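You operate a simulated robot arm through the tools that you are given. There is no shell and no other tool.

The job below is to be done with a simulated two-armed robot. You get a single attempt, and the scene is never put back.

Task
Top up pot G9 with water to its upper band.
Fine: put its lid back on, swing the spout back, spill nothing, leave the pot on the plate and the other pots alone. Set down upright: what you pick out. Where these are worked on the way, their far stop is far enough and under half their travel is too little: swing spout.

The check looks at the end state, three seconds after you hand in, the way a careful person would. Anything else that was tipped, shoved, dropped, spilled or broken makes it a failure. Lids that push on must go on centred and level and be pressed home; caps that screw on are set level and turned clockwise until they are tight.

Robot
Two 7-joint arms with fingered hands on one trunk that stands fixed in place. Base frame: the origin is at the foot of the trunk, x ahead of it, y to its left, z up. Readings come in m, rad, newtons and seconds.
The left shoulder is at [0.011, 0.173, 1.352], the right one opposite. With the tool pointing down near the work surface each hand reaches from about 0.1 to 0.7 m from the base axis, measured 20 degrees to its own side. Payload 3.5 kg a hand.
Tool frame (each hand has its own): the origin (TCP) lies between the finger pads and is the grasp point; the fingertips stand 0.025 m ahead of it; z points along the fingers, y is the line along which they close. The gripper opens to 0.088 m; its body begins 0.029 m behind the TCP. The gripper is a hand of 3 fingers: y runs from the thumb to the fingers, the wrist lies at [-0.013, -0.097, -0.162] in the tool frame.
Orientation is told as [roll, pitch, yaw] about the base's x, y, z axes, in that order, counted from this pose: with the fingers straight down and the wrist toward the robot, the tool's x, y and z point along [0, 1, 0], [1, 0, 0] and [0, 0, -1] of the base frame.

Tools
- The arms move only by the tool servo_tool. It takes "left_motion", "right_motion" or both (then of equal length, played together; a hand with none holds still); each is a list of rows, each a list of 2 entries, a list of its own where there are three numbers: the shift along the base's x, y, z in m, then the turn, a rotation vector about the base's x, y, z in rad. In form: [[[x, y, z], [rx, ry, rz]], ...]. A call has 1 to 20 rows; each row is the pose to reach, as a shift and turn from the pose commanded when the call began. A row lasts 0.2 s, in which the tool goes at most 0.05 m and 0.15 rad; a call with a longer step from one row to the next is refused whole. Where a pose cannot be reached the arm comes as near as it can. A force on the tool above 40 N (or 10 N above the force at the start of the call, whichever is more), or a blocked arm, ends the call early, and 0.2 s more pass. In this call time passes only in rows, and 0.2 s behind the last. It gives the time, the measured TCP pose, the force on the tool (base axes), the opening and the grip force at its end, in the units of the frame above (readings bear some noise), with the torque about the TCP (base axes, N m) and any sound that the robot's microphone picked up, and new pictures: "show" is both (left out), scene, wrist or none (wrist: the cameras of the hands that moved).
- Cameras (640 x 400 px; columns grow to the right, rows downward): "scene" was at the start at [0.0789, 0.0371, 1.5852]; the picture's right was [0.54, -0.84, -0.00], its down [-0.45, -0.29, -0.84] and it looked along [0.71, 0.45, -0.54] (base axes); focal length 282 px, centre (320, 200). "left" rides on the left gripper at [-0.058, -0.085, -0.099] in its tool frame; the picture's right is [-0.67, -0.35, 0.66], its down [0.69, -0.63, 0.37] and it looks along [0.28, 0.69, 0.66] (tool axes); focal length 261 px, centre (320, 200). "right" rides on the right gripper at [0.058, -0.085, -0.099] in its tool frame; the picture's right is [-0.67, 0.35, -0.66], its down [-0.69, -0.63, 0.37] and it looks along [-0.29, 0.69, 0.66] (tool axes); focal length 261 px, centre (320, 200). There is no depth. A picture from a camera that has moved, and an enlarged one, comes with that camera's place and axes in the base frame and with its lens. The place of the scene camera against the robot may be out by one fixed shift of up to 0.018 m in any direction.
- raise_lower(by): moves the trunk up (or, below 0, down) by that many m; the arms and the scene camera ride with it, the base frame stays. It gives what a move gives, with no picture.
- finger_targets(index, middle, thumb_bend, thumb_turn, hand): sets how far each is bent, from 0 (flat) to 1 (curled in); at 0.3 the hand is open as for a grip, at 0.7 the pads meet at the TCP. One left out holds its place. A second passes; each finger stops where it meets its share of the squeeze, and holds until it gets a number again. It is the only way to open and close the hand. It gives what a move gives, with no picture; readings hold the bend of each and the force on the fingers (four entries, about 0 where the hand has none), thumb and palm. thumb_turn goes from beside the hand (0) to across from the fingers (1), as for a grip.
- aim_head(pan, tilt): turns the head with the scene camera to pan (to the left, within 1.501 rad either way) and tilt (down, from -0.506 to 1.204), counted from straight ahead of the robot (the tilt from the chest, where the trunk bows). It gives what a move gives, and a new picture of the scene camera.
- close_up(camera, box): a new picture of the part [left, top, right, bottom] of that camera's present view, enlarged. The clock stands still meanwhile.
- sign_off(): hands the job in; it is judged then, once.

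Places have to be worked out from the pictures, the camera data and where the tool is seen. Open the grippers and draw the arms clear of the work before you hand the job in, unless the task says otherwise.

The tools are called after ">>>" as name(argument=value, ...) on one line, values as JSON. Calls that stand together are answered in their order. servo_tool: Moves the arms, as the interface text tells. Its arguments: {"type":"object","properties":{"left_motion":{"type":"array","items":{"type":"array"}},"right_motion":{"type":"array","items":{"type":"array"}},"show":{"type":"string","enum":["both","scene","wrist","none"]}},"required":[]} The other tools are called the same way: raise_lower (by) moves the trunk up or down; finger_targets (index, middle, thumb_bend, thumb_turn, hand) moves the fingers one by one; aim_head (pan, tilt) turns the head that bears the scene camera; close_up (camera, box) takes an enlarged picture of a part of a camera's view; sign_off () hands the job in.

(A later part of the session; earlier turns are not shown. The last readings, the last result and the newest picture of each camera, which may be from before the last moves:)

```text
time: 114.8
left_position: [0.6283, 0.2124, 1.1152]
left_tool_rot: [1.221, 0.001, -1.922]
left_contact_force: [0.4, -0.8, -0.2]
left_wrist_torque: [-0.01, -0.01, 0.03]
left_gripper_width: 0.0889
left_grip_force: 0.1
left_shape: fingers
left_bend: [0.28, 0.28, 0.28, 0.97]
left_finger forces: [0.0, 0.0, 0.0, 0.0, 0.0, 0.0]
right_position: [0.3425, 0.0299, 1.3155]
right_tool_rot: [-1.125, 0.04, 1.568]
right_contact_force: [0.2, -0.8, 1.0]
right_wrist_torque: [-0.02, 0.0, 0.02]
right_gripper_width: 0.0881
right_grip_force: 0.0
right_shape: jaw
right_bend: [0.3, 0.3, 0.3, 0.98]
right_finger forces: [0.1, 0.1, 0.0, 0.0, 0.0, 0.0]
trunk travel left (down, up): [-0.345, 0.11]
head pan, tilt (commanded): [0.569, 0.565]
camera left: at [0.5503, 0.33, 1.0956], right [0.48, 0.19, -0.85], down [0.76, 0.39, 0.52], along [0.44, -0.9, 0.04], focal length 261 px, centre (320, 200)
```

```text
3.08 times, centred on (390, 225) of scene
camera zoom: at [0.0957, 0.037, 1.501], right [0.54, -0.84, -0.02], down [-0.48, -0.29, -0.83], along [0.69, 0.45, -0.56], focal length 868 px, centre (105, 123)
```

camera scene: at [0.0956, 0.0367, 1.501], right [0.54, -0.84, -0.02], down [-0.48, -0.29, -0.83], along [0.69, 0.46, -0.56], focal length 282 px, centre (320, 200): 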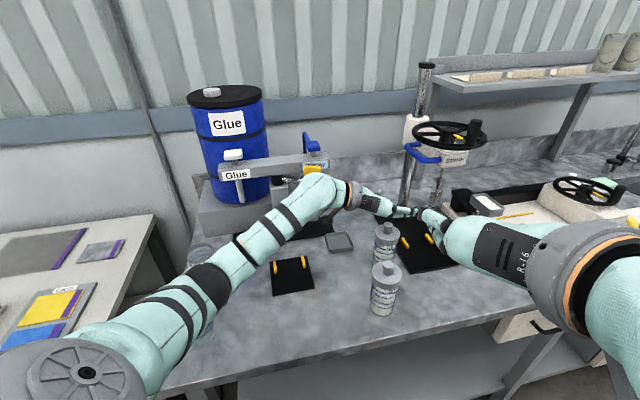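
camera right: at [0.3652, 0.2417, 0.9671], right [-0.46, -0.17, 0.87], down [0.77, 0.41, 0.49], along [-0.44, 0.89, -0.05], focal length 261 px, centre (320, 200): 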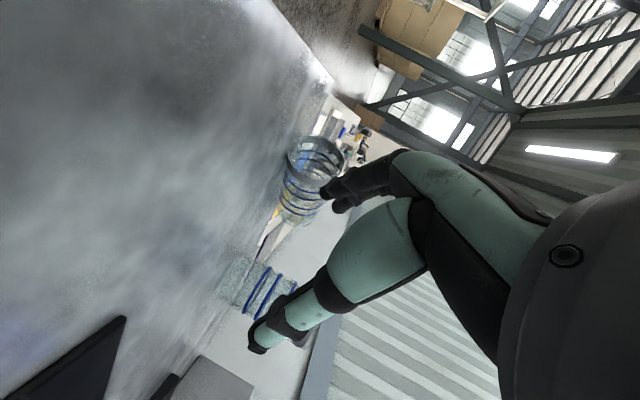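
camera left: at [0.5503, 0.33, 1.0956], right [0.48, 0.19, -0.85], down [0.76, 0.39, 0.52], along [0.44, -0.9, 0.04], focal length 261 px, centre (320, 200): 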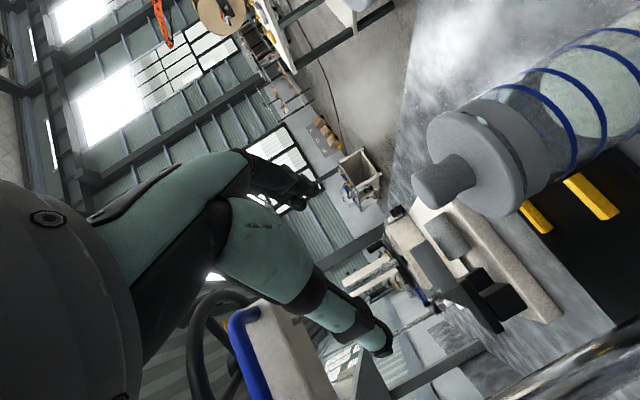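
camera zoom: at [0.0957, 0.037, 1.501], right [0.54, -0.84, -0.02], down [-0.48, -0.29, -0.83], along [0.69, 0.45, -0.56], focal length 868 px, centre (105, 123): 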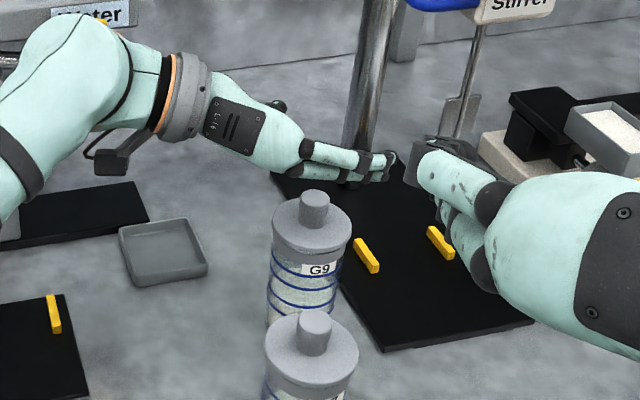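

I nudge 4 mm toward the fingers' side and lower to z≈1.075, then look again before the fingers pass the lid.

>>> servo_tool(left_motion=[[[-0.0014, -0.0038, -0.02], [0, 0, 0]], [[-0.0014, -0.0038, -0.04], [0, 0, 0]]], show="wrist")

>>> close_up(camera="left", box=[220, 60, 540, 380])

>>> close_up(camera="scene", box=[330, 180, 450, 290])

>>> close_up(camera="right", box=[40, 60, 260, 260])

```text
time: 115.4
left_position: [0.6255, 0.208, 1.0745]
left_tool_rot: [1.222, 0.0, -1.92]
left_contact_force: [0.2, 0.3, -0.9]
left_wrist_torque: [0.01, 0.0, 0.0]
left_gripper_width: 0.0888
left_grip_force: 0.1
left_shape: fingers
left_bend: [0.28, 0.28, 0.28, 0.97]
left_finger forces: [0.1, 0.0, 0.1, 0.0, 0.0, 0.0]
right_position: [0.3432, 0.0302, 1.3154]
right_tool_rot: [-1.124, 0.041, 1.569]
right_contact_force: [0.0, 0.0, 0.2]
right_wrist_torque: [-0.01, -0.05, 0.0]
right_gripper_width: 0.0879
right_grip_force: 0.0
right_shape: jaw
right_bend: [0.3, 0.3, 0.3, 0.98]
right_finger forces: [0.0, 0.0, 0.1, 0.0, 0.1, 0.0]
trunk travel left (down, up): [-0.345, 0.11]
head pan, tilt (commanded): [0.569, 0.565]
camera left: at [0.5489, 0.3263, 1.0557], right [0.48, 0.19, -0.85], down [0.76, 0.39, 0.52], along [0.44, -0.9, 0.04], focal length 261 px, centre (320, 200)
```

left: 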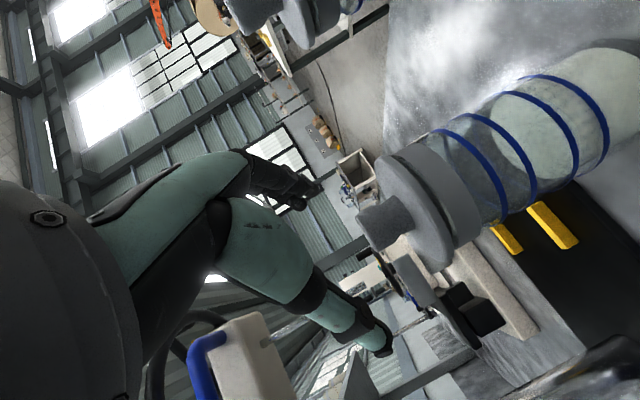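

```text
1.25 times, centred on (380, 220) of left
camera zoom: at [0.5489, 0.3263, 1.0557], right [0.48, 0.19, -0.85], down [0.76, 0.39, 0.52], along [0.44, -0.9, 0.04], focal length 326 px, centre (245, 175)
```

zoom: 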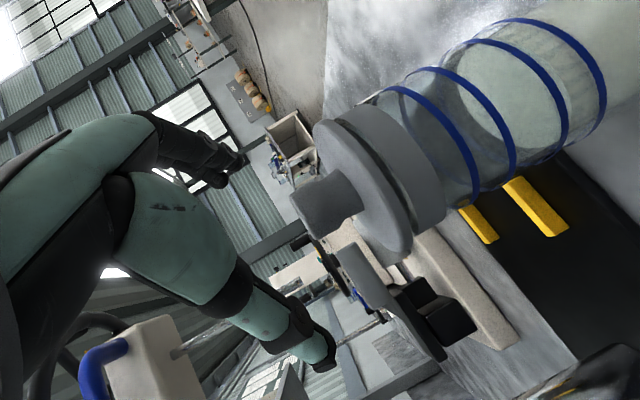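

```text
3.64 times, centred on (390, 235) of scene
camera zoom: at [0.0957, 0.037, 1.501], right [0.54, -0.84, -0.02], down [-0.48, -0.29, -0.83], along [0.69, 0.45, -0.56], focal length 1026 px, centre (66, 73)
```

zoom: 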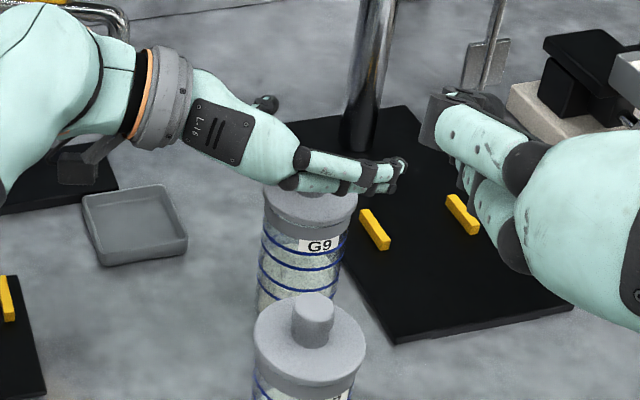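

```text
2.00 times, centred on (150, 160) of right
camera zoom: at [0.2285, -0.0551, 1.3079], right [-0.3, 0.38, 0.87], down [0.62, -0.61, 0.49], along [0.72, 0.69, -0.05], focal length 521 px, centre (660, 280)
```

zoom: 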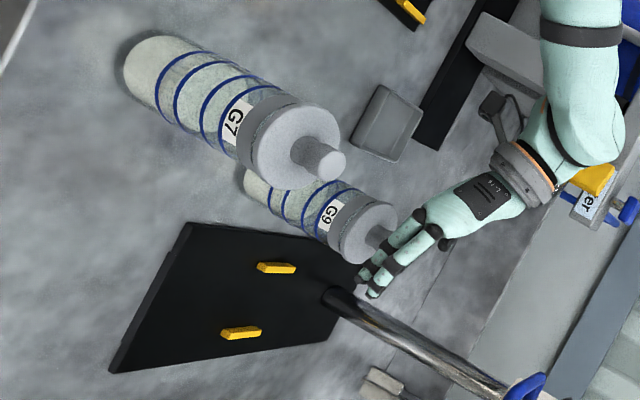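

Left camera geometry says the pot axis is within ~2–3 mm of the hand's centre line. I shift 3 mm toward the fingers and continue down gently.

>>> servo_tool(left_motion=[[[-0.001, -0.003, -0.008], [0, 0, 0]], [[-0.001, -0.003, -0.016], [0, 0, 0]], [[-0.001, -0.003, -0.024], [0, 0, 0]], [[-0.001, -0.003, -0.032], [0, 0, 0]]], show="wrist")

>>> close_up(camera="scene", box=[330, 180, 450, 290])

```text
time: 116.4
left_position: [0.6239, 0.2058, 1.0423]
left_tool_rot: [1.223, 0.0, -1.919]
left_contact_force: [-1.1, 0.8, -0.7]
left_wrist_torque: [-0.03, 0.03, -0.05]
left_gripper_width: 0.0888
left_grip_force: 0.1
left_shape: fingers
left_bend: [0.28, 0.28, 0.28, 0.97]
left_finger forces: [0.0, 0.0, 0.1, 0.0, 0.0, 0.1]
right_position: [0.342, 0.0299, 1.3154]
right_tool_rot: [-1.128, 0.041, 1.569]
right_contact_force: [0.3, 0.3, 0.1]
right_wrist_torque: [0.04, -0.04, 0.03]
right_gripper_width: 0.0879
right_grip_force: 0.1
right_shape: jaw
right_bend: [0.3, 0.3, 0.3, 0.98]
right_finger forces: [0.1, 0.0, 0.0, 0.0, 0.0, 0.0]
trunk travel left (down, up): [-0.345, 0.11]
head pan, tilt (commanded): [0.569, 0.565]
camera left: at [0.5473, 0.323, 1.023], right [0.48, 0.19, -0.85], down [0.76, 0.39, 0.52], along [0.44, -0.9, 0.04], focal length 261 px, centre (320, 200)
```

left: 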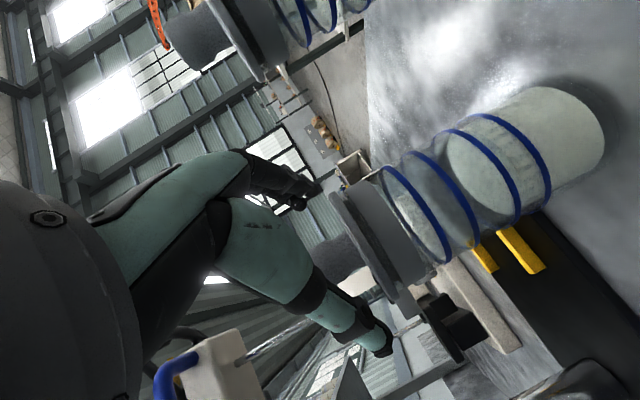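

```text
3.64 times, centred on (390, 235) of scene
camera zoom: at [0.0953, 0.037, 1.501], right [0.54, -0.84, -0.02], down [-0.48, -0.29, -0.83], along [0.69, 0.45, -0.56], focal length 1026 px, centre (66, 73)
```

zoom: 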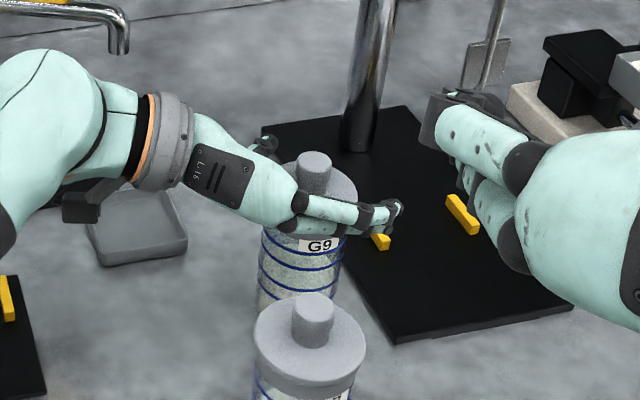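

The bands show the pot about 4–5 mm toward the thumb now, so I shift back 4 mm and keep descending in small steps.

>>> servo_tool(left_motion=[[[0.0014, 0.004, 0], [0, 0, 0]], [[0.0014, 0.004, -0.01], [0, 0, 0]], [[0.0014, 0.004, -0.02], [0, 0, 0]], [[0.0014, 0.004, -0.03], [0, 0, 0]]], show="wrist")

>>> close_up(camera="scene", box=[330, 180, 450, 290])

```text
time: 117.4
left_position: [0.626, 0.2095, 1.0143]
left_tool_rot: [1.222, 0.0, -1.92]
left_contact_force: [-0.3, 0.0, -0.7]
left_wrist_torque: [0.01, 0.02, 0.03]
left_gripper_width: 0.0887
left_grip_force: 0.1
left_shape: fingers
left_bend: [0.28, 0.28, 0.28, 0.97]
left_finger forces: [0.1, 0.1, 0.0, 0.0, 0.0, 0.1]
right_position: [0.3429, 0.0296, 1.3145]
right_tool_rot: [-1.127, 0.041, 1.569]
right_contact_force: [-0.3, 0.6, 0.3]
right_wrist_torque: [-0.02, -0.02, 0.0]
right_gripper_width: 0.0877
right_grip_force: 0.0
right_shape: jaw
right_bend: [0.3, 0.3, 0.3, 0.98]
right_finger forces: [0.0, 0.1, 0.0, 0.0, 0.1, 0.0]
trunk travel left (down, up): [-0.345, 0.11]
head pan, tilt (commanded): [0.569, 0.565]
camera left: at [0.5485, 0.3272, 0.9935], right [0.48, 0.19, -0.85], down [0.76, 0.39, 0.52], along [0.44, -0.9, 0.04], focal length 261 px, centre (320, 200)
```

left: 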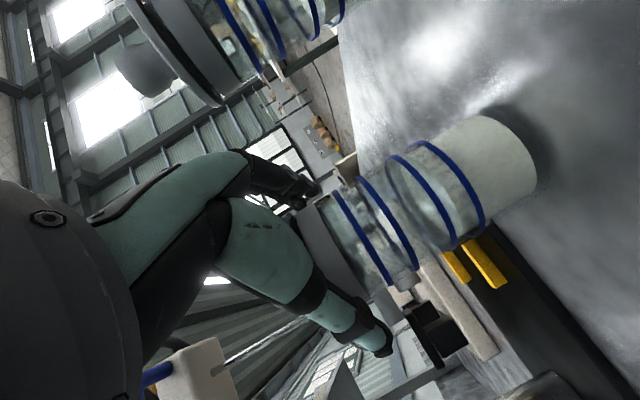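

```text
3.64 times, centred on (390, 235) of scene
camera zoom: at [0.0953, 0.037, 1.501], right [0.54, -0.84, -0.02], down [-0.48, -0.29, -0.83], along [0.69, 0.45, -0.56], focal length 1026 px, centre (66, 73)
```

zoom: 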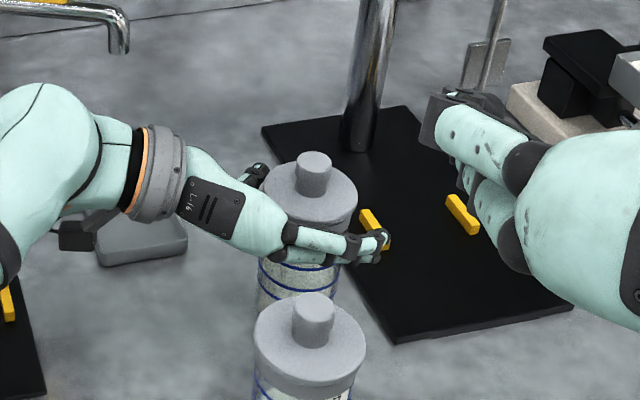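

Fingers are passing the lid without contact. I continue down to the body grip height in small steps.

>>> servo_tool(left_motion=[[[0.0007, 0.002, -0.01], [0, 0, 0]], [[0.0007, 0.002, -0.02], [0, 0, 0]], [[0.0007, 0.002, -0.03], [0, 0, 0]], [[0.0007, 0.002, -0.04], [0, 0, 0]], [[0.0007, 0.002, -0.05], [0, 0, 0]], [[0.0007, 0.002, -0.058], [0, 0, 0]]], show="wrist")

>>> close_up(camera="scene", box=[330, 180, 450, 290])

>>> close_up(camera="scene", box=[0, 0, 640, 400])

```text
time: 118.8
left_position: [0.6279, 0.2117, 0.9538]
left_tool_rot: [1.222, -0.001, -1.919]
left_contact_force: [0.2, 0.6, 0.6]
left_wrist_torque: [0.03, 0.0, 0.01]
left_gripper_width: 0.0885
left_grip_force: 0.0
left_shape: fingers
left_bend: [0.28, 0.28, 0.28, 0.97]
left_finger forces: [0.1, 0.0, 0.0, 0.0, 0.1, 0.1]
right_position: [0.3419, 0.0301, 1.3154]
right_tool_rot: [-1.129, 0.04, 1.569]
right_contact_force: [-0.1, 0.0, -0.7]
right_wrist_torque: [-0.01, -0.01, 0.01]
right_gripper_width: 0.0879
right_grip_force: 0.0
right_shape: jaw
right_bend: [0.3, 0.3, 0.3, 0.98]
right_finger forces: [0.0, 0.0, 0.1, 0.0, 0.0, 0.0]
trunk travel left (down, up): [-0.345, 0.11]
head pan, tilt (commanded): [0.569, 0.565]
camera left: at [0.5496, 0.3293, 0.935], right [0.48, 0.2, -0.85], down [0.76, 0.39, 0.52], along [0.44, -0.9, 0.04], focal length 261 px, centre (320, 200)
```

left: 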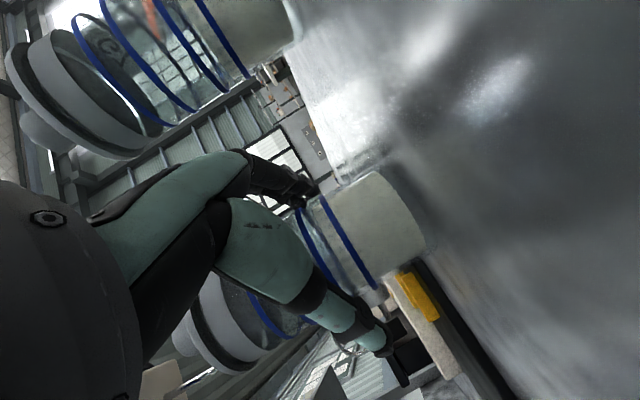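

```text
3.64 times, centred on (390, 235) of scene
camera zoom: at [0.0953, 0.037, 1.501], right [0.54, -0.84, -0.02], down [-0.48, -0.29, -0.83], along [0.69, 0.45, -0.56], focal length 1026 px, centre (66, 73)
```

zoom: 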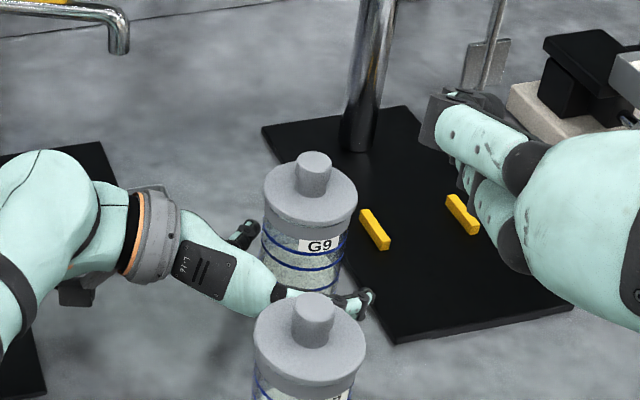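

```text
1.00 times, centred on (320, 200) of scene (not enlarged: the box is as wide or as high as the picture)
camera zoom: at [0.0953, 0.037, 1.501], right [0.54, -0.84, -0.02], down [-0.48, -0.29, -0.83], along [0.69, 0.45, -0.56], focal length 282 px, centre (320, 200)
```

zoom: 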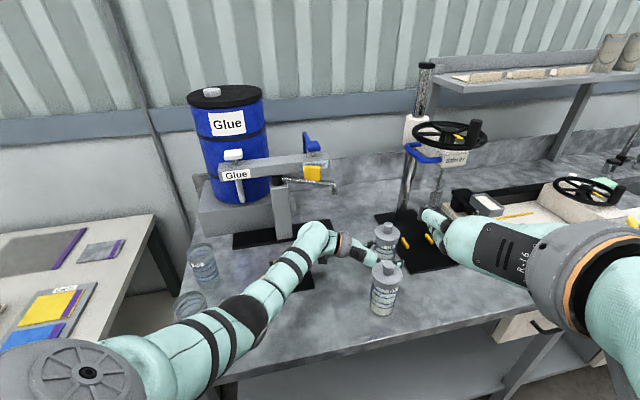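

The hand encloses G9's body without any contact. I check that G5 near the elbow is untouched, then close.

>>> close_up(camera="scene", box=[150, 230, 270, 370])

>>> finger_targets(hand="left", index=0.5, middle=0.5, thumb_bend=0.5)

>>> close_up(camera="scene", box=[330, 180, 450, 290])

>>> close_up(camera="left", box=[200, 100, 520, 400])

```text
2.86 times, centred on (210, 300) of scene
camera zoom: at [0.0953, 0.037, 1.501], right [0.54, -0.84, -0.02], down [-0.48, -0.29, -0.83], along [0.69, 0.45, -0.56], focal length 806 px, centre (634, -86)
```

zoom: 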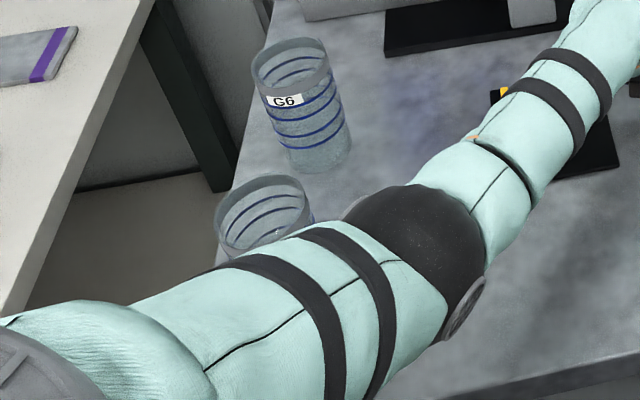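

```text
time: 119.8
left_position: [0.6267, 0.2113, 0.9544]
left_tool_rot: [1.221, 0.001, -1.919]
left_contact_force: [1.2, 0.0, -0.5]
left_wrist_torque: [0.02, 0.02, -0.02]
left_gripper_width: 0.0508
left_grip_force: 4.1
left_shape: fingers
left_bend: [0.46, 0.48, 0.46, 0.97]
left_finger forces: [2.6, 2.0, 0.0, 0.1, 4.3, 0.1]
right_position: [0.3419, 0.0299, 1.3151]
right_tool_rot: [-1.128, 0.041, 1.57]
right_contact_force: [0.0, 0.1, -0.1]
right_wrist_torque: [0.04, -0.03, -0.03]
right_gripper_width: 0.0878
right_grip_force: 0.1
right_shape: jaw
right_bend: [0.3, 0.3, 0.3, 0.98]
right_finger forces: [0.0, 0.0, 0.0, 0.0, 0.0, 0.1]
trunk travel left (down, up): [-0.345, 0.11]
head pan, tilt (commanded): [0.569, 0.565]
```

```text
3.64 times, centred on (390, 235) of scene
camera zoom: at [0.0952, 0.0369, 1.501], right [0.54, -0.84, -0.02], down [-0.48, -0.29, -0.83], along [0.69, 0.45, -0.56], focal length 1026 px, centre (66, 73)
```

zoom: 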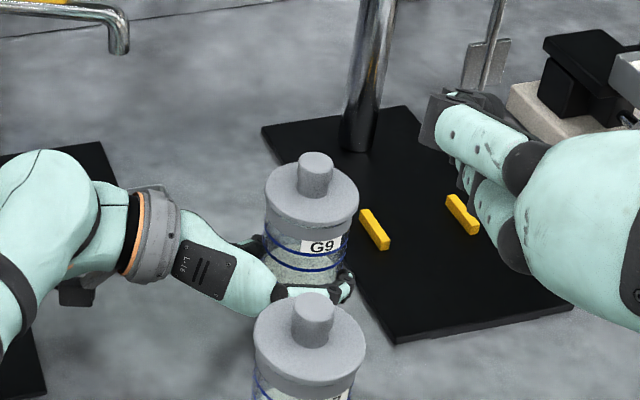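

```text
1.33 times, centred on (360, 250) of left
camera zoom: at [0.5495, 0.3291, 0.9352], right [0.48, 0.19, -0.85], down [0.76, 0.39, 0.52], along [0.44, -0.9, 0.04], focal length 348 px, centre (267, 133)
```

zoom: 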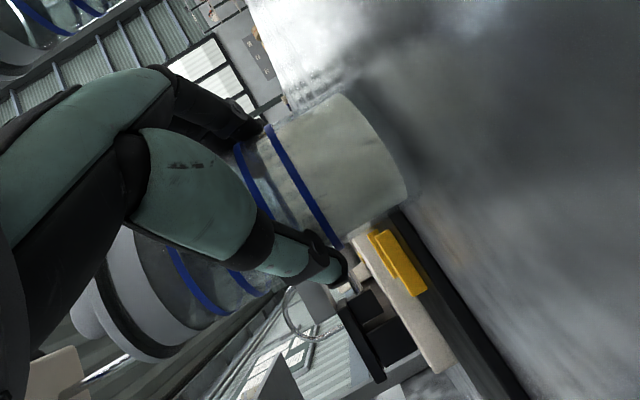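

All three fingers bear on G9. I squeeze more firmly for the lift.

>>> finger_targets(hand="left", index=0.62, middle=0.62, thumb_bend=0.62)

>>> servo_tool(left_motion=[[[0, 0, 0.005], [0, 0, 0]], [[0, 0, 0.01], [0, 0, 0]], [[0, 0, 0.015], [0, 0, 0]], [[0, 0, 0.02], [0, 0, 0]]], show="wrist")

>>> close_up(camera="scene", box=[330, 180, 450, 290])

```text
time: 120.8
left_position: [0.6267, 0.2111, 0.9538]
left_tool_rot: [1.222, -0.002, -1.92]
left_contact_force: [0.6, -1.0, 2.0]
left_wrist_torque: [0.04, -0.03, -0.04]
left_gripper_width: 0.0487
left_grip_force: 16.3
left_shape: fingers
left_bend: [0.49, 0.53, 0.48, 0.97]
left_finger forces: [8.4, 7.5, 0.0, 0.1, 16.6, 0.0]
right_position: [0.3427, 0.0294, 1.3156]
right_tool_rot: [-1.13, 0.039, 1.57]
right_contact_force: [-0.1, -0.1, -0.5]
right_wrist_torque: [0.03, 0.0, -0.01]
right_gripper_width: 0.0876
right_grip_force: 0.0
right_shape: jaw
right_bend: [0.3, 0.3, 0.3, 0.98]
right_finger forces: [0.0, 0.1, 0.1, 0.0, 0.0, 0.0]
trunk travel left (down, up): [-0.345, 0.11]
head pan, tilt (commanded): [0.569, 0.565]
```

```text
time: 121.8
left_position: [0.6281, 0.2127, 0.9758]
left_tool_rot: [1.221, -0.001, -1.92]
left_contact_force: [0.6, 0.1, -1.3]
left_wrist_torque: [0.0, 0.02, 0.01]
left_gripper_width: 0.0488
left_grip_force: 16.4
left_shape: fingers
left_bend: [0.49, 0.53, 0.48, 0.96]
left_finger forces: [8.5, 7.2, 0.0, 0.0, 16.9, 0.0]
right_position: [0.3429, 0.0294, 1.3158]
right_tool_rot: [-1.127, 0.041, 1.569]
right_contact_force: [0.1, -0.8, 0.6]
right_wrist_torque: [0.01, -0.01, -0.02]
right_gripper_width: 0.0881
right_grip_force: 0.1
right_shape: jaw
right_bend: [0.3, 0.3, 0.3, 0.98]
right_finger forces: [0.1, 0.1, 0.1, 0.1, 0.0, 0.1]
trunk travel left (down, up): [-0.345, 0.11]
head pan, tilt (commanded): [0.569, 0.565]
camera left: at [0.5503, 0.3293, 0.9559], right [0.48, 0.19, -0.85], down [0.76, 0.39, 0.52], along [0.44, -0.9, 0.04], focal length 261 px, centre (320, 200)
```

left: 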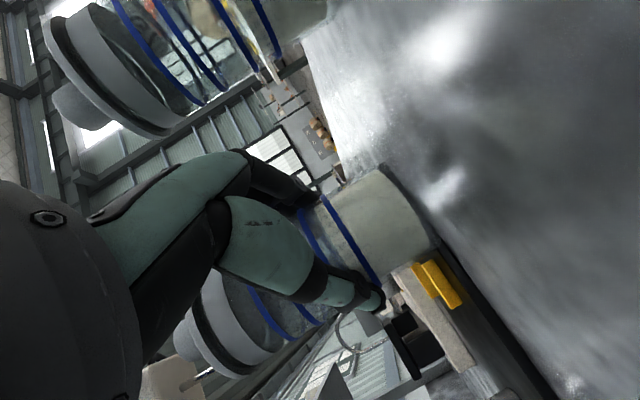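

```text
3.64 times, centred on (390, 235) of scene
camera zoom: at [0.0955, 0.0371, 1.501], right [0.54, -0.84, -0.02], down [-0.48, -0.29, -0.83], along [0.69, 0.45, -0.56], focal length 1026 px, centre (66, 73)
```

zoom: 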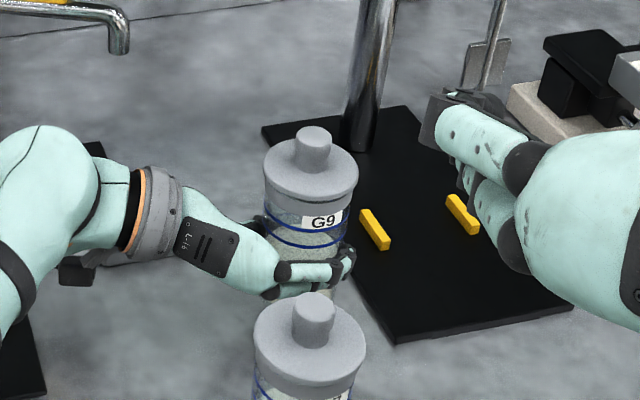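

G9 is lifted cleanly (light, ~1.5 N). I lift a bit more, staying under the stirrer handle, and draw back-left away from G7.

>>> servo_tool(left_motion=[[[0, 0, 0.015], [0, 0, 0]], [[0, 0, 0.03], [0, 0, 0]], [[-0.005, 0.005, 0.05], [0, 0, 0]], [[-0.02, 0.018, 0.065], [0, 0, 0]], [[-0.04, 0.034, 0.075], [0, 0, 0]], [[-0.06, 0.05, 0.085], [0, 0, 0]], [[-0.08, 0.066, 0.095], [0, 0, 0]], [[-0.1, 0.08, 0.105], [0, 0, 0]]], show="both")

```text
time: 123.6
left_position: [0.5282, 0.2934, 1.0805]
left_tool_rot: [1.224, 0.001, -1.922]
left_contact_force: [0.1, 0.2, -1.7]
left_wrist_torque: [0.01, 0.02, -0.01]
left_gripper_width: 0.0484
left_grip_force: 16.5
left_shape: fingers
left_bend: [0.49, 0.53, 0.48, 0.96]
left_finger forces: [8.3, 7.3, 0.0, 0.0, 16.9, 0.1]
right_position: [0.3414, 0.0306, 1.3156]
right_tool_rot: [-1.129, 0.042, 1.569]
right_contact_force: [-0.4, 0.4, 0.5]
right_wrist_torque: [-0.02, -0.02, 0.0]
right_gripper_width: 0.0877
right_grip_force: 0.1
right_shape: jaw
right_bend: [0.3, 0.3, 0.3, 0.98]
right_finger forces: [0.0, 0.0, 0.0, 0.0, 0.1, 0.0]
trunk travel left (down, up): [-0.345, 0.11]
head pan, tilt (commanded): [0.569, 0.565]
camera scene: at [0.0946, 0.0377, 1.5011], right [0.54, -0.84, -0.02], down [-0.48, -0.29, -0.83], along [0.69, 0.45, -0.56], focal length 282 px, centre (320, 200)
camera left: at [0.4504, 0.4101, 1.0611], right [0.48, 0.19, -0.85], down [0.76, 0.39, 0.52], along [0.44, -0.9, 0.04], focal length 261 px, centre (320, 200)
```

scene: 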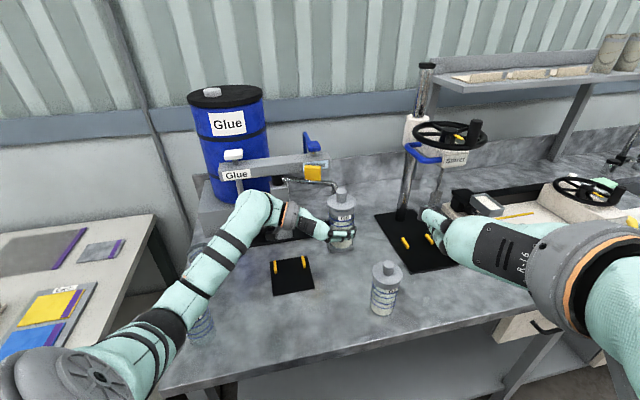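
left: 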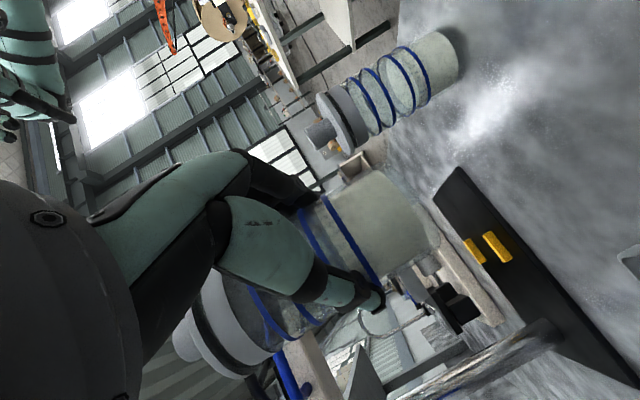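

G9 is clear of everything. I raise the trunk back up to lift elbow and pot further.

>>> raise_lower(by=0.08)

>>> close_up(camera="scene", box=[0, 0, 640, 400])

```text
time: 124.8
left_position: [0.5281, 0.2914, 1.1608]
left_tool_rot: [1.222, 0.0, -1.919]
left_contact_force: [0.4, 0.0, -1.1]
left_wrist_torque: [-0.02, 0.03, 0.04]
left_gripper_width: 0.0485
left_grip_force: 17.1
left_shape: fingers
left_bend: [0.49, 0.53, 0.48, 0.96]
left_finger forces: [8.5, 7.2, 0.1, 0.0, 16.9, 0.0]
right_position: [0.3418, 0.0302, 1.3957]
right_tool_rot: [-1.128, 0.039, 1.57]
right_contact_force: [0.0, -0.4, -0.2]
right_wrist_torque: [-0.02, -0.02, -0.03]
right_gripper_width: 0.088
right_grip_force: 0.1
right_shape: jaw
right_bend: [0.3, 0.3, 0.3, 0.98]
right_finger forces: [0.0, 0.0, 0.0, 0.0, 0.1, 0.1]
trunk travel left (down, up): [-0.425, 0.03]
head pan, tilt (commanded): [0.569, 0.565]
```

```text
1.00 times, centred on (320, 200) of scene (not enlarged: the box is as wide or as high as the picture)
camera zoom: at [0.079, 0.0373, 1.5855], right [0.54, -0.84, 0.0], down [-0.45, -0.29, -0.84], along [0.71, 0.45, -0.54], focal length 282 px, centre (320, 200)
```

zoom: 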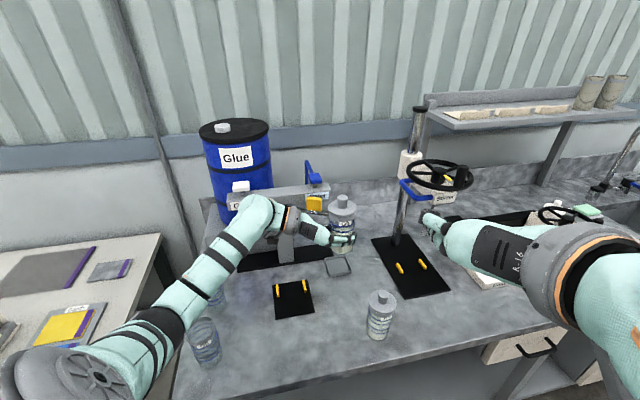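

Now I turn the hand (and the pot, upright) 80° about the vertical to heading +60°, moving it over toward the plate at height.

>>> servo_tool(left_motion=[[[-0.006, 0.002, 0.005], [0, 0, 0.1]], [[-0.012, 0.004, 0.01], [0, 0, 0.2]], [[-0.018, 0.006, 0.015], [0, 0, 0.3]], [[-0.024, 0.008, 0.02], [0, 0, 0.4]], [[-0.03, 0.01, 0.025], [0, 0, 0.5]], [[-0.036, 0.012, 0.03], [0, 0, 0.6]], [[-0.042, 0.014, 0.035], [0, 0, 0.7]], [[-0.048, 0.016, 0.04], [0, 0, 0.8]], [[-0.054, 0.018, 0.045], [0, 0, 0.9]], [[-0.06, 0.02, 0.05], [0, 0, 1.0]], [[-0.066, 0.022, 0.05], [0, 0, 1.1]], [[-0.072, 0.024, 0.05], [0, 0, 1.2]], [[-0.078, 0.026, 0.05], [0, 0, 1.3]], [[-0.084, 0.028, 0.05], [0, 0, 1.396]]], show="both")

```text
time: 127.8
left_position: [0.4439, 0.3207, 1.2105]
left_tool_rot: [1.222, 0.0, -0.522]
left_contact_force: [0.4, 0.0, -1.9]
left_wrist_torque: [0.0, 0.04, 0.0]
left_gripper_width: 0.0479
left_grip_force: 16.5
left_shape: fingers
left_bend: [0.49, 0.53, 0.49, 0.96]
left_finger forces: [8.4, 7.6, 0.0, 0.0, 17.0, 0.0]
right_position: [0.3421, 0.0291, 1.3949]
right_tool_rot: [-1.126, 0.04, 1.569]
right_contact_force: [-0.1, 0.0, 0.3]
right_wrist_torque: [-0.01, 0.01, -0.04]
right_gripper_width: 0.0878
right_grip_force: 0.1
right_shape: jaw
right_bend: [0.3, 0.3, 0.3, 0.98]
right_finger forces: [0.0, 0.1, 0.0, 0.1, 0.0, 0.0]
trunk travel left (down, up): [-0.425, 0.03]
head pan, tilt (commanded): [0.569, 0.565]
camera scene: at [0.0793, 0.0363, 1.5852], right [0.54, -0.84, 0.0], down [-0.45, -0.29, -0.84], along [0.71, 0.46, -0.54], focal length 282 px, centre (320, 200)
camera left: at [0.3133, 0.2631, 1.1907], right [-0.11, 0.51, -0.85], down [-0.26, 0.81, 0.52], along [0.96, 0.28, 0.04], focal length 261 px, centre (320, 200)
```

scene: 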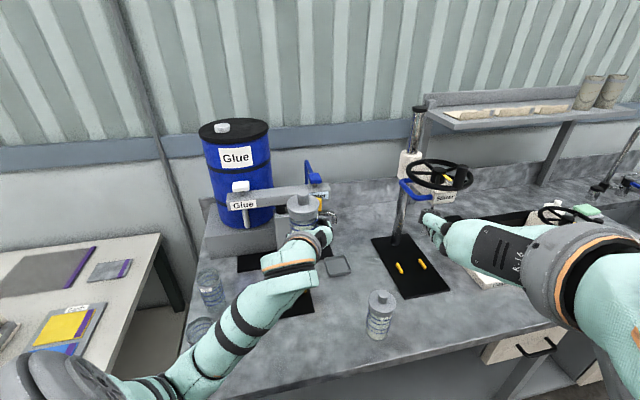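
left: 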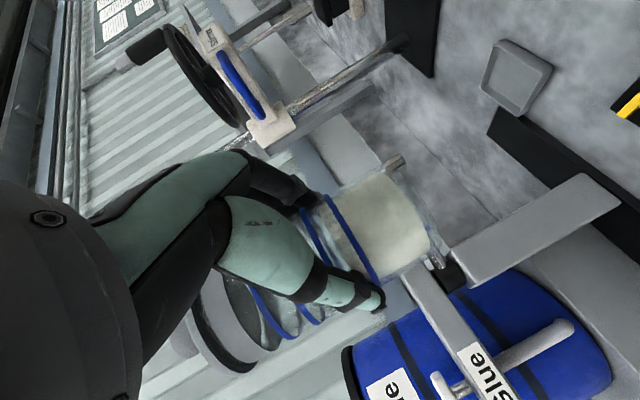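

G9 hangs upright at heading +60°. I move it over the plate and lower to about 5 cm above it.

>>> servo_tool(left_motion=[[[0.005, 0.016, -0.02], [0, 0, 0]], [[0.01, 0.032, -0.05], [0, 0, 0]], [[0.016, 0.05, -0.085], [0, 0, 0]], [[0.021, 0.067, -0.12], [0, 0, 0]], [[0.021, 0.067, -0.155], [0, 0, 0]], [[0.021, 0.067, -0.19], [0, 0, 0]], [[0.021, 0.067, -0.215], [0, 0, 0]]], show="both")

>>> close_up(camera="scene", box=[170, 200, 370, 380])

```text
time: 129.4
left_position: [0.4663, 0.3888, 0.9949]
left_tool_rot: [1.221, 0.001, -0.524]
left_contact_force: [0.6, -1.7, -0.6]
left_wrist_torque: [-0.03, -0.01, 0.0]
left_gripper_width: 0.0477
left_grip_force: 16.1
left_shape: fingers
left_bend: [0.49, 0.54, 0.49, 0.96]
left_finger forces: [8.3, 7.5, 0.0, 0.1, 16.7, 0.1]
right_position: [0.3428, 0.0308, 1.3946]
right_tool_rot: [-1.128, 0.039, 1.569]
right_contact_force: [0.3, -0.3, 0.0]
right_wrist_torque: [-0.01, 0.03, 0.01]
right_gripper_width: 0.0877
right_grip_force: 0.1
right_shape: jaw
right_bend: [0.3, 0.3, 0.3, 0.98]
right_finger forces: [0.1, 0.1, 0.0, 0.0, 0.0, 0.1]
trunk travel left (down, up): [-0.425, 0.03]
head pan, tilt (commanded): [0.569, 0.565]
camera scene: at [0.0794, 0.0373, 1.5852], right [0.54, -0.84, 0.0], down [-0.45, -0.29, -0.84], along [0.71, 0.45, -0.54], focal length 282 px, centre (320, 200)
camera left: at [0.3353, 0.3312, 0.9753], right [-0.11, 0.51, -0.85], down [-0.26, 0.82, 0.52], along [0.96, 0.27, 0.04], focal length 261 px, centre (320, 200)
```

scene: 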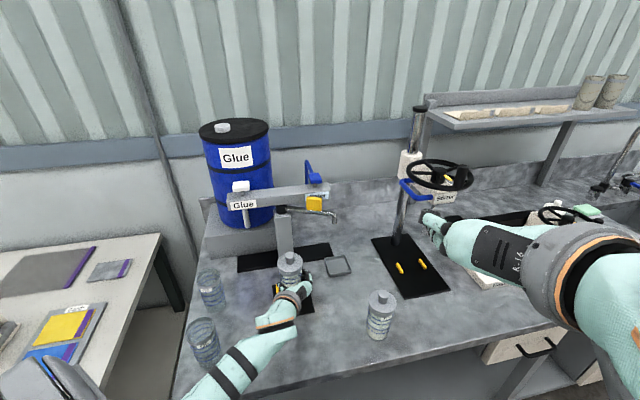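
left: 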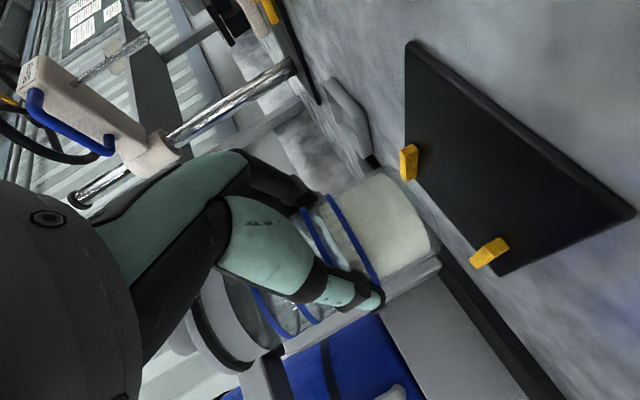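

```text
2.22 times, centred on (270, 290) of scene
camera zoom: at [0.0794, 0.0373, 1.5852], right [0.54, -0.84, 0.0], down [-0.45, -0.29, -0.84], along [0.71, 0.45, -0.54], focal length 627 px, centre (431, 0)
```

zoom: 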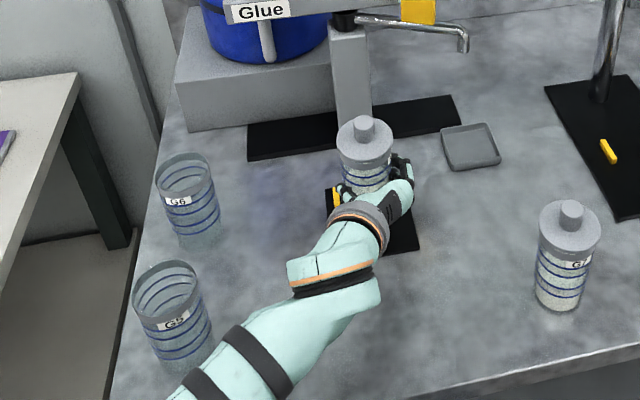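

Everything is clear. I lower to touchdown on the plate in small steps.

>>> servo_tool(left_motion=[[[0, 0, -0.01], [0, 0, 0]], [[0, 0, -0.02], [0, 0, 0]], [[0, 0, -0.027], [0, 0, 0]], [[0, 0, -0.031], [0, 0, 0]], [[0, 0, -0.034], [0, 0, 0]]], show="none")

>>> close_up(camera="scene", box=[230, 220, 350, 330])

>>> close_up(camera="left", box=[200, 20, 640, 320])

```text
time: 130.6
left_position: [0.4648, 0.3872, 0.9621]
left_tool_rot: [1.224, -0.001, -0.526]
left_contact_force: [0.6, -0.5, 2.6]
left_wrist_torque: [-0.01, -0.04, -0.02]
left_gripper_width: 0.0477
left_grip_force: 16.8
left_shape: fingers
left_bend: [0.49, 0.54, 0.49, 0.96]
left_finger forces: [8.5, 8.4, 0.0, 0.0, 16.6, 0.1]
right_position: [0.3423, 0.0307, 1.395]
right_tool_rot: [-1.129, 0.041, 1.57]
right_contact_force: [-1.0, 0.0, 0.8]
right_wrist_torque: [-0.02, 0.02, -0.02]
right_gripper_width: 0.0879
right_grip_force: 0.1
right_shape: jaw
right_bend: [0.3, 0.3, 0.3, 0.98]
right_finger forces: [0.1, 0.0, 0.1, 0.0, 0.0, 0.0]
trunk travel left (down, up): [-0.425, 0.03]
head pan, tilt (commanded): [0.569, 0.565]
```

```text
3.64 times, centred on (290, 275) of scene
camera zoom: at [0.0787, 0.0368, 1.5853], right [0.54, -0.84, 0.0], down [-0.45, -0.29, -0.84], along [0.71, 0.46, -0.54], focal length 1026 px, centre (429, -73)
```

zoom: 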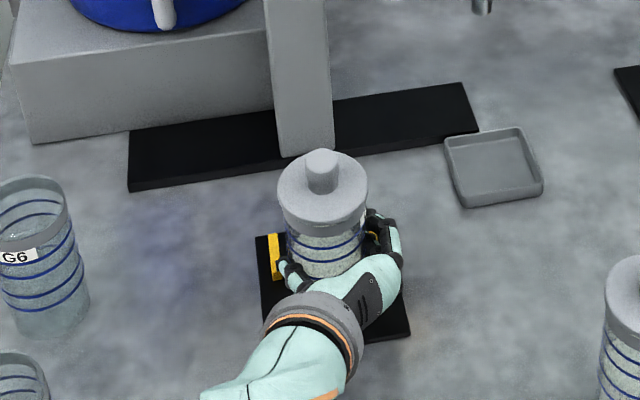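

```text
1.33 times, centred on (420, 170) of left
camera zoom: at [0.3346, 0.3306, 0.9419], right [-0.11, 0.51, -0.85], down [-0.26, 0.82, 0.52], along [0.96, 0.27, 0.04], focal length 348 px, centre (187, 240)
```

zoom: 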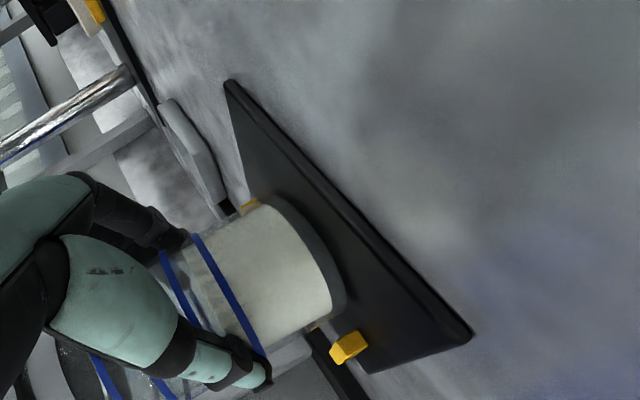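

Touchdown (about 4 N) between the yellow bars. I open the hand gradually.

>>> finger_targets(hand="left", index=0.42, middle=0.42, thumb_bend=0.42)

>>> finger_targets(hand="left", index=0.28, middle=0.28, thumb_bend=0.28)

>>> close_up(camera="scene", box=[230, 220, 350, 330])

>>> close_up(camera="left", box=[200, 20, 640, 320])

```text
time: 131.6
left_position: [0.4642, 0.3887, 0.9621]
left_tool_rot: [1.221, -0.002, -0.522]
left_contact_force: [0.8, 0.4, 0.3]
left_wrist_torque: [0.04, 0.01, -0.02]
left_gripper_width: 0.0591
left_grip_force: 0.0
left_shape: fingers
left_bend: [0.42, 0.42, 0.42, 0.97]
left_finger forces: [0.0, 0.1, 0.0, 0.1, 0.0, 0.0]
right_position: [0.3419, 0.0301, 1.3957]
right_tool_rot: [-1.126, 0.041, 1.568]
right_contact_force: [-0.1, 0.0, -0.3]
right_wrist_torque: [0.02, 0.01, 0.0]
right_gripper_width: 0.0878
right_grip_force: 0.1
right_shape: jaw
right_bend: [0.3, 0.3, 0.3, 0.98]
right_finger forces: [0.0, 0.1, 0.1, 0.0, 0.0, 0.0]
trunk travel left (down, up): [-0.425, 0.03]
head pan, tilt (commanded): [0.569, 0.565]
```

```text
time: 132.6
left_position: [0.4642, 0.3876, 0.9612]
left_tool_rot: [1.222, 0.002, -0.523]
left_contact_force: [0.0, 0.0, -0.1]
left_wrist_torque: [0.02, 0.0, 0.01]
left_gripper_width: 0.0881
left_grip_force: 0.1
left_shape: fingers
left_bend: [0.28, 0.28, 0.28, 0.97]
left_finger forces: [0.0, 0.1, 0.1, 0.0, 0.0, 0.0]
right_position: [0.3427, 0.0298, 1.3955]
right_tool_rot: [-1.127, 0.042, 1.569]
right_contact_force: [-0.9, 0.9, 0.2]
right_wrist_torque: [0.01, 0.02, -0.01]
right_gripper_width: 0.0881
right_grip_force: 0.0
right_shape: jaw
right_bend: [0.3, 0.3, 0.3, 0.98]
right_finger forces: [0.1, 0.0, 0.0, 0.0, 0.1, 0.0]
trunk travel left (down, up): [-0.425, 0.03]
head pan, tilt (commanded): [0.569, 0.565]
```

```text
3.64 times, centred on (290, 275) of scene
camera zoom: at [0.0789, 0.037, 1.5852], right [0.54, -0.84, 0.0], down [-0.45, -0.29, -0.84], along [0.71, 0.45, -0.54], focal length 1026 px, centre (429, -73)
```

zoom: 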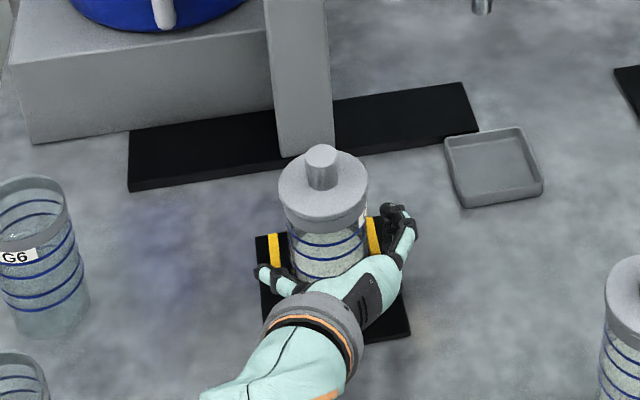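

```text
1.33 times, centred on (420, 170) of left
camera zoom: at [0.3344, 0.3307, 0.9415], right [-0.11, 0.51, -0.85], down [-0.26, 0.82, 0.52], along [0.96, 0.27, 0.04], focal length 348 px, centre (187, 240)
```

zoom: 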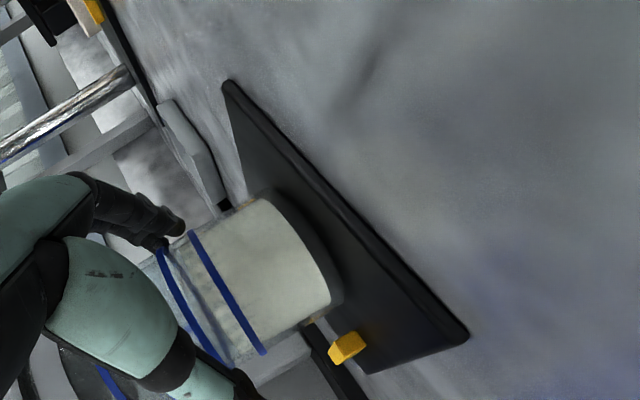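

G9 stands nicely between the bars on the plate. I back the left hand out along its heading, then up.

>>> servo_tool(left_motion=[[[-0.01, -0.017, 0], [0, 0, 0]], [[-0.02, -0.035, 0], [0, 0, 0]], [[-0.03, -0.052, 0.002], [0, 0, 0]], [[-0.04, -0.07, 0.006], [0, 0, 0]], [[-0.048, -0.083, 0.03], [0, 0, 0]], [[-0.05, -0.086, 0.07], [0, 0, 0]], [[-0.05, -0.086, 0.11], [0, 0, 0]], [[-0.05, -0.086, 0.15], [0, 0, 0]], [[-0.05, -0.086, 0.19], [0, 0, 0]], [[-0.05, -0.086, 0.23], [0, 0, 0]], [[-0.04, -0.08, 0.27], [0, 0, 0]]], show="both")

>>> close_up(camera="scene", box=[170, 200, 370, 380])

```text
time: 135.0
left_position: [0.4262, 0.3089, 1.2309]
left_tool_rot: [1.221, 0.003, -0.524]
left_contact_force: [1.1, -0.8, -0.9]
left_wrist_torque: [0.0, 0.0, 0.0]
left_gripper_width: 0.0885
left_grip_force: 0.2
left_shape: fingers
left_bend: [0.28, 0.28, 0.28, 0.97]
left_finger forces: [0.1, 0.0, 0.0, 0.0, 0.0, 0.1]
right_position: [0.3428, 0.0296, 1.3954]
right_tool_rot: [-1.125, 0.039, 1.571]
right_contact_force: [0.5, -0.1, 0.3]
right_wrist_torque: [-0.01, 0.0, 0.01]
right_gripper_width: 0.0879
right_grip_force: 0.1
right_shape: jaw
right_bend: [0.3, 0.3, 0.3, 0.98]
right_finger forces: [0.0, 0.0, 0.0, 0.1, 0.0, 0.1]
trunk travel left (down, up): [-0.425, 0.03]
head pan, tilt (commanded): [0.569, 0.565]
camera scene: at [0.0804, 0.0366, 1.5852], right [0.54, -0.84, 0.0], down [-0.45, -0.29, -0.84], along [0.71, 0.46, -0.54], focal length 282 px, centre (320, 200)
camera left: at [0.2953, 0.252, 1.2114], right [-0.11, 0.51, -0.85], down [-0.25, 0.82, 0.52], along [0.96, 0.27, 0.04], focal length 261 px, centre (320, 200)
```

scene: 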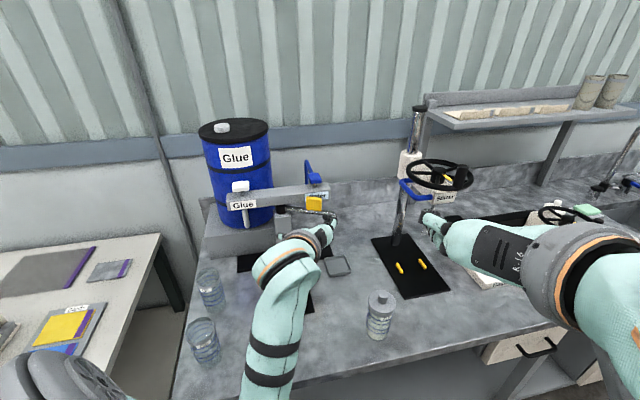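
left: 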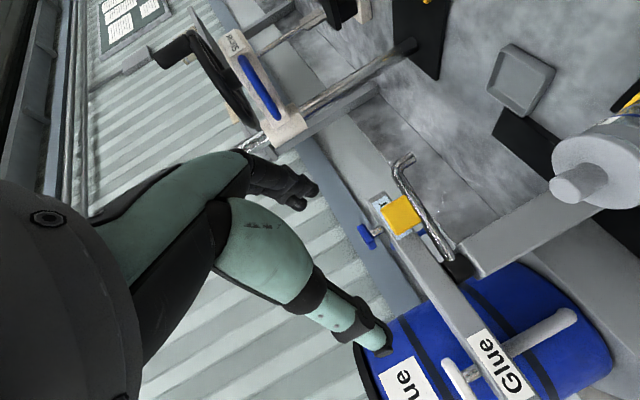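

```text
2.22 times, centred on (270, 290) of scene
camera zoom: at [0.0804, 0.0366, 1.5852], right [0.54, -0.84, 0.0], down [-0.45, -0.29, -0.84], along [0.71, 0.46, -0.54], focal length 627 px, centre (431, 0)
```

zoom: 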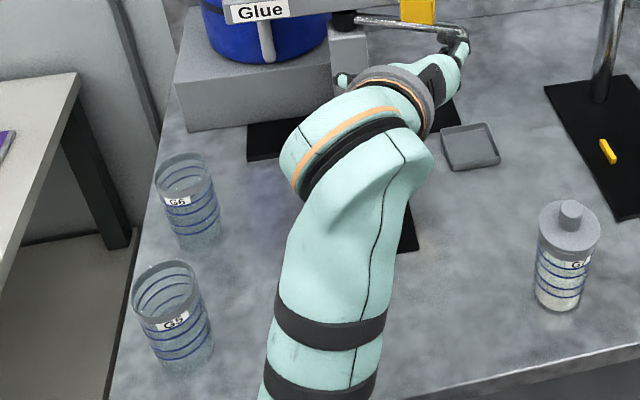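

G9, G5, G6 and G7 all stand fine. I turn the left hand back to fingers-down for the lid.

>>> servo_tool(left_motion=[[[0, 0.005, 0.01], [-0.1192, 0.0319, 0.0456]], [[0, 0.01, 0.02], [-0.2384, 0.0639, 0.0912]], [[0, 0.015, 0.03], [-0.3576, 0.0958, 0.1368]], [[0, 0.02, 0.04], [-0.4768, 0.1277, 0.1824]], [[0, 0.025, 0.05], [-0.596, 0.1597, 0.2281]], [[0, 0.03, 0.06], [-0.7151, 0.1916, 0.2737]], [[0, 0.035, 0.07], [-0.8343, 0.2235, 0.3193]], [[0, 0.04, 0.07], [-0.9535, 0.2554, 0.3649]], [[0, 0.045, 0.07], [-1.0727, 0.2874, 0.4105]], [[0, 0.05, 0.07], [-1.1919, 0.3193, 0.4561]]], show="both")

```text
time: 137.2
left_position: [0.424, 0.3574, 1.3005]
left_tool_rot: [-0.001, 0.0, -0.003]
left_contact_force: [0.5, 0.4, -0.7]
left_wrist_torque: [-0.02, 0.02, 0.0]
left_gripper_width: 0.0885
left_grip_force: 0.0
left_shape: fingers
left_bend: [0.28, 0.28, 0.28, 0.98]
left_finger forces: [0.0, 0.0, 0.1, 0.0, 0.0, 0.0]
right_position: [0.3426, 0.0304, 1.395]
right_tool_rot: [-1.127, 0.04, 1.569]
right_contact_force: [0.3, 0.2, 0.5]
right_wrist_torque: [0.0, -0.03, -0.02]
right_gripper_width: 0.0879
right_grip_force: 0.1
right_shape: jaw
right_bend: [0.3, 0.3, 0.3, 0.98]
right_finger forces: [0.0, 0.0, 0.1, 0.0, 0.0, 0.1]
trunk travel left (down, up): [-0.425, 0.03]
head pan, tilt (commanded): [0.569, 0.565]
camera scene: at [0.0791, 0.0377, 1.5852], right [0.54, -0.84, 0.0], down [-0.45, -0.29, -0.84], along [0.71, 0.45, -0.54], focal length 282 px, centre (320, 200)
camera left: at [0.3397, 0.2985, 1.4018], right [-0.35, -0.67, -0.65], down [-0.63, 0.69, -0.37], along [0.69, 0.28, -0.66], focal length 261 px, centre (320, 200)
```

scene: 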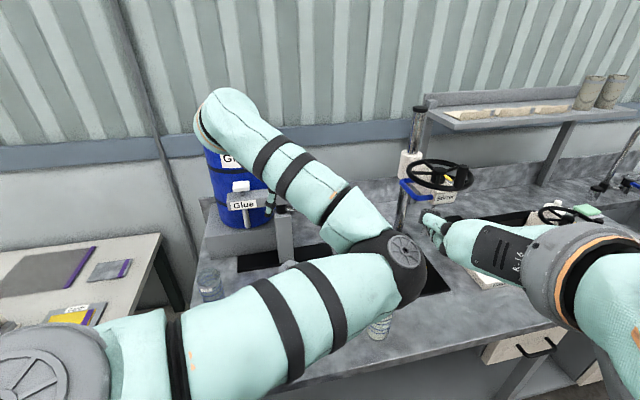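
left: 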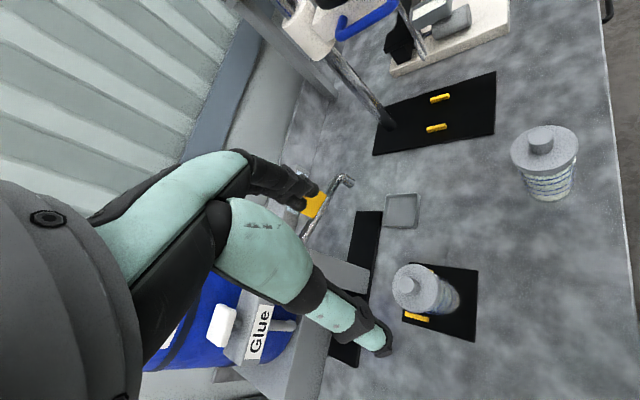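

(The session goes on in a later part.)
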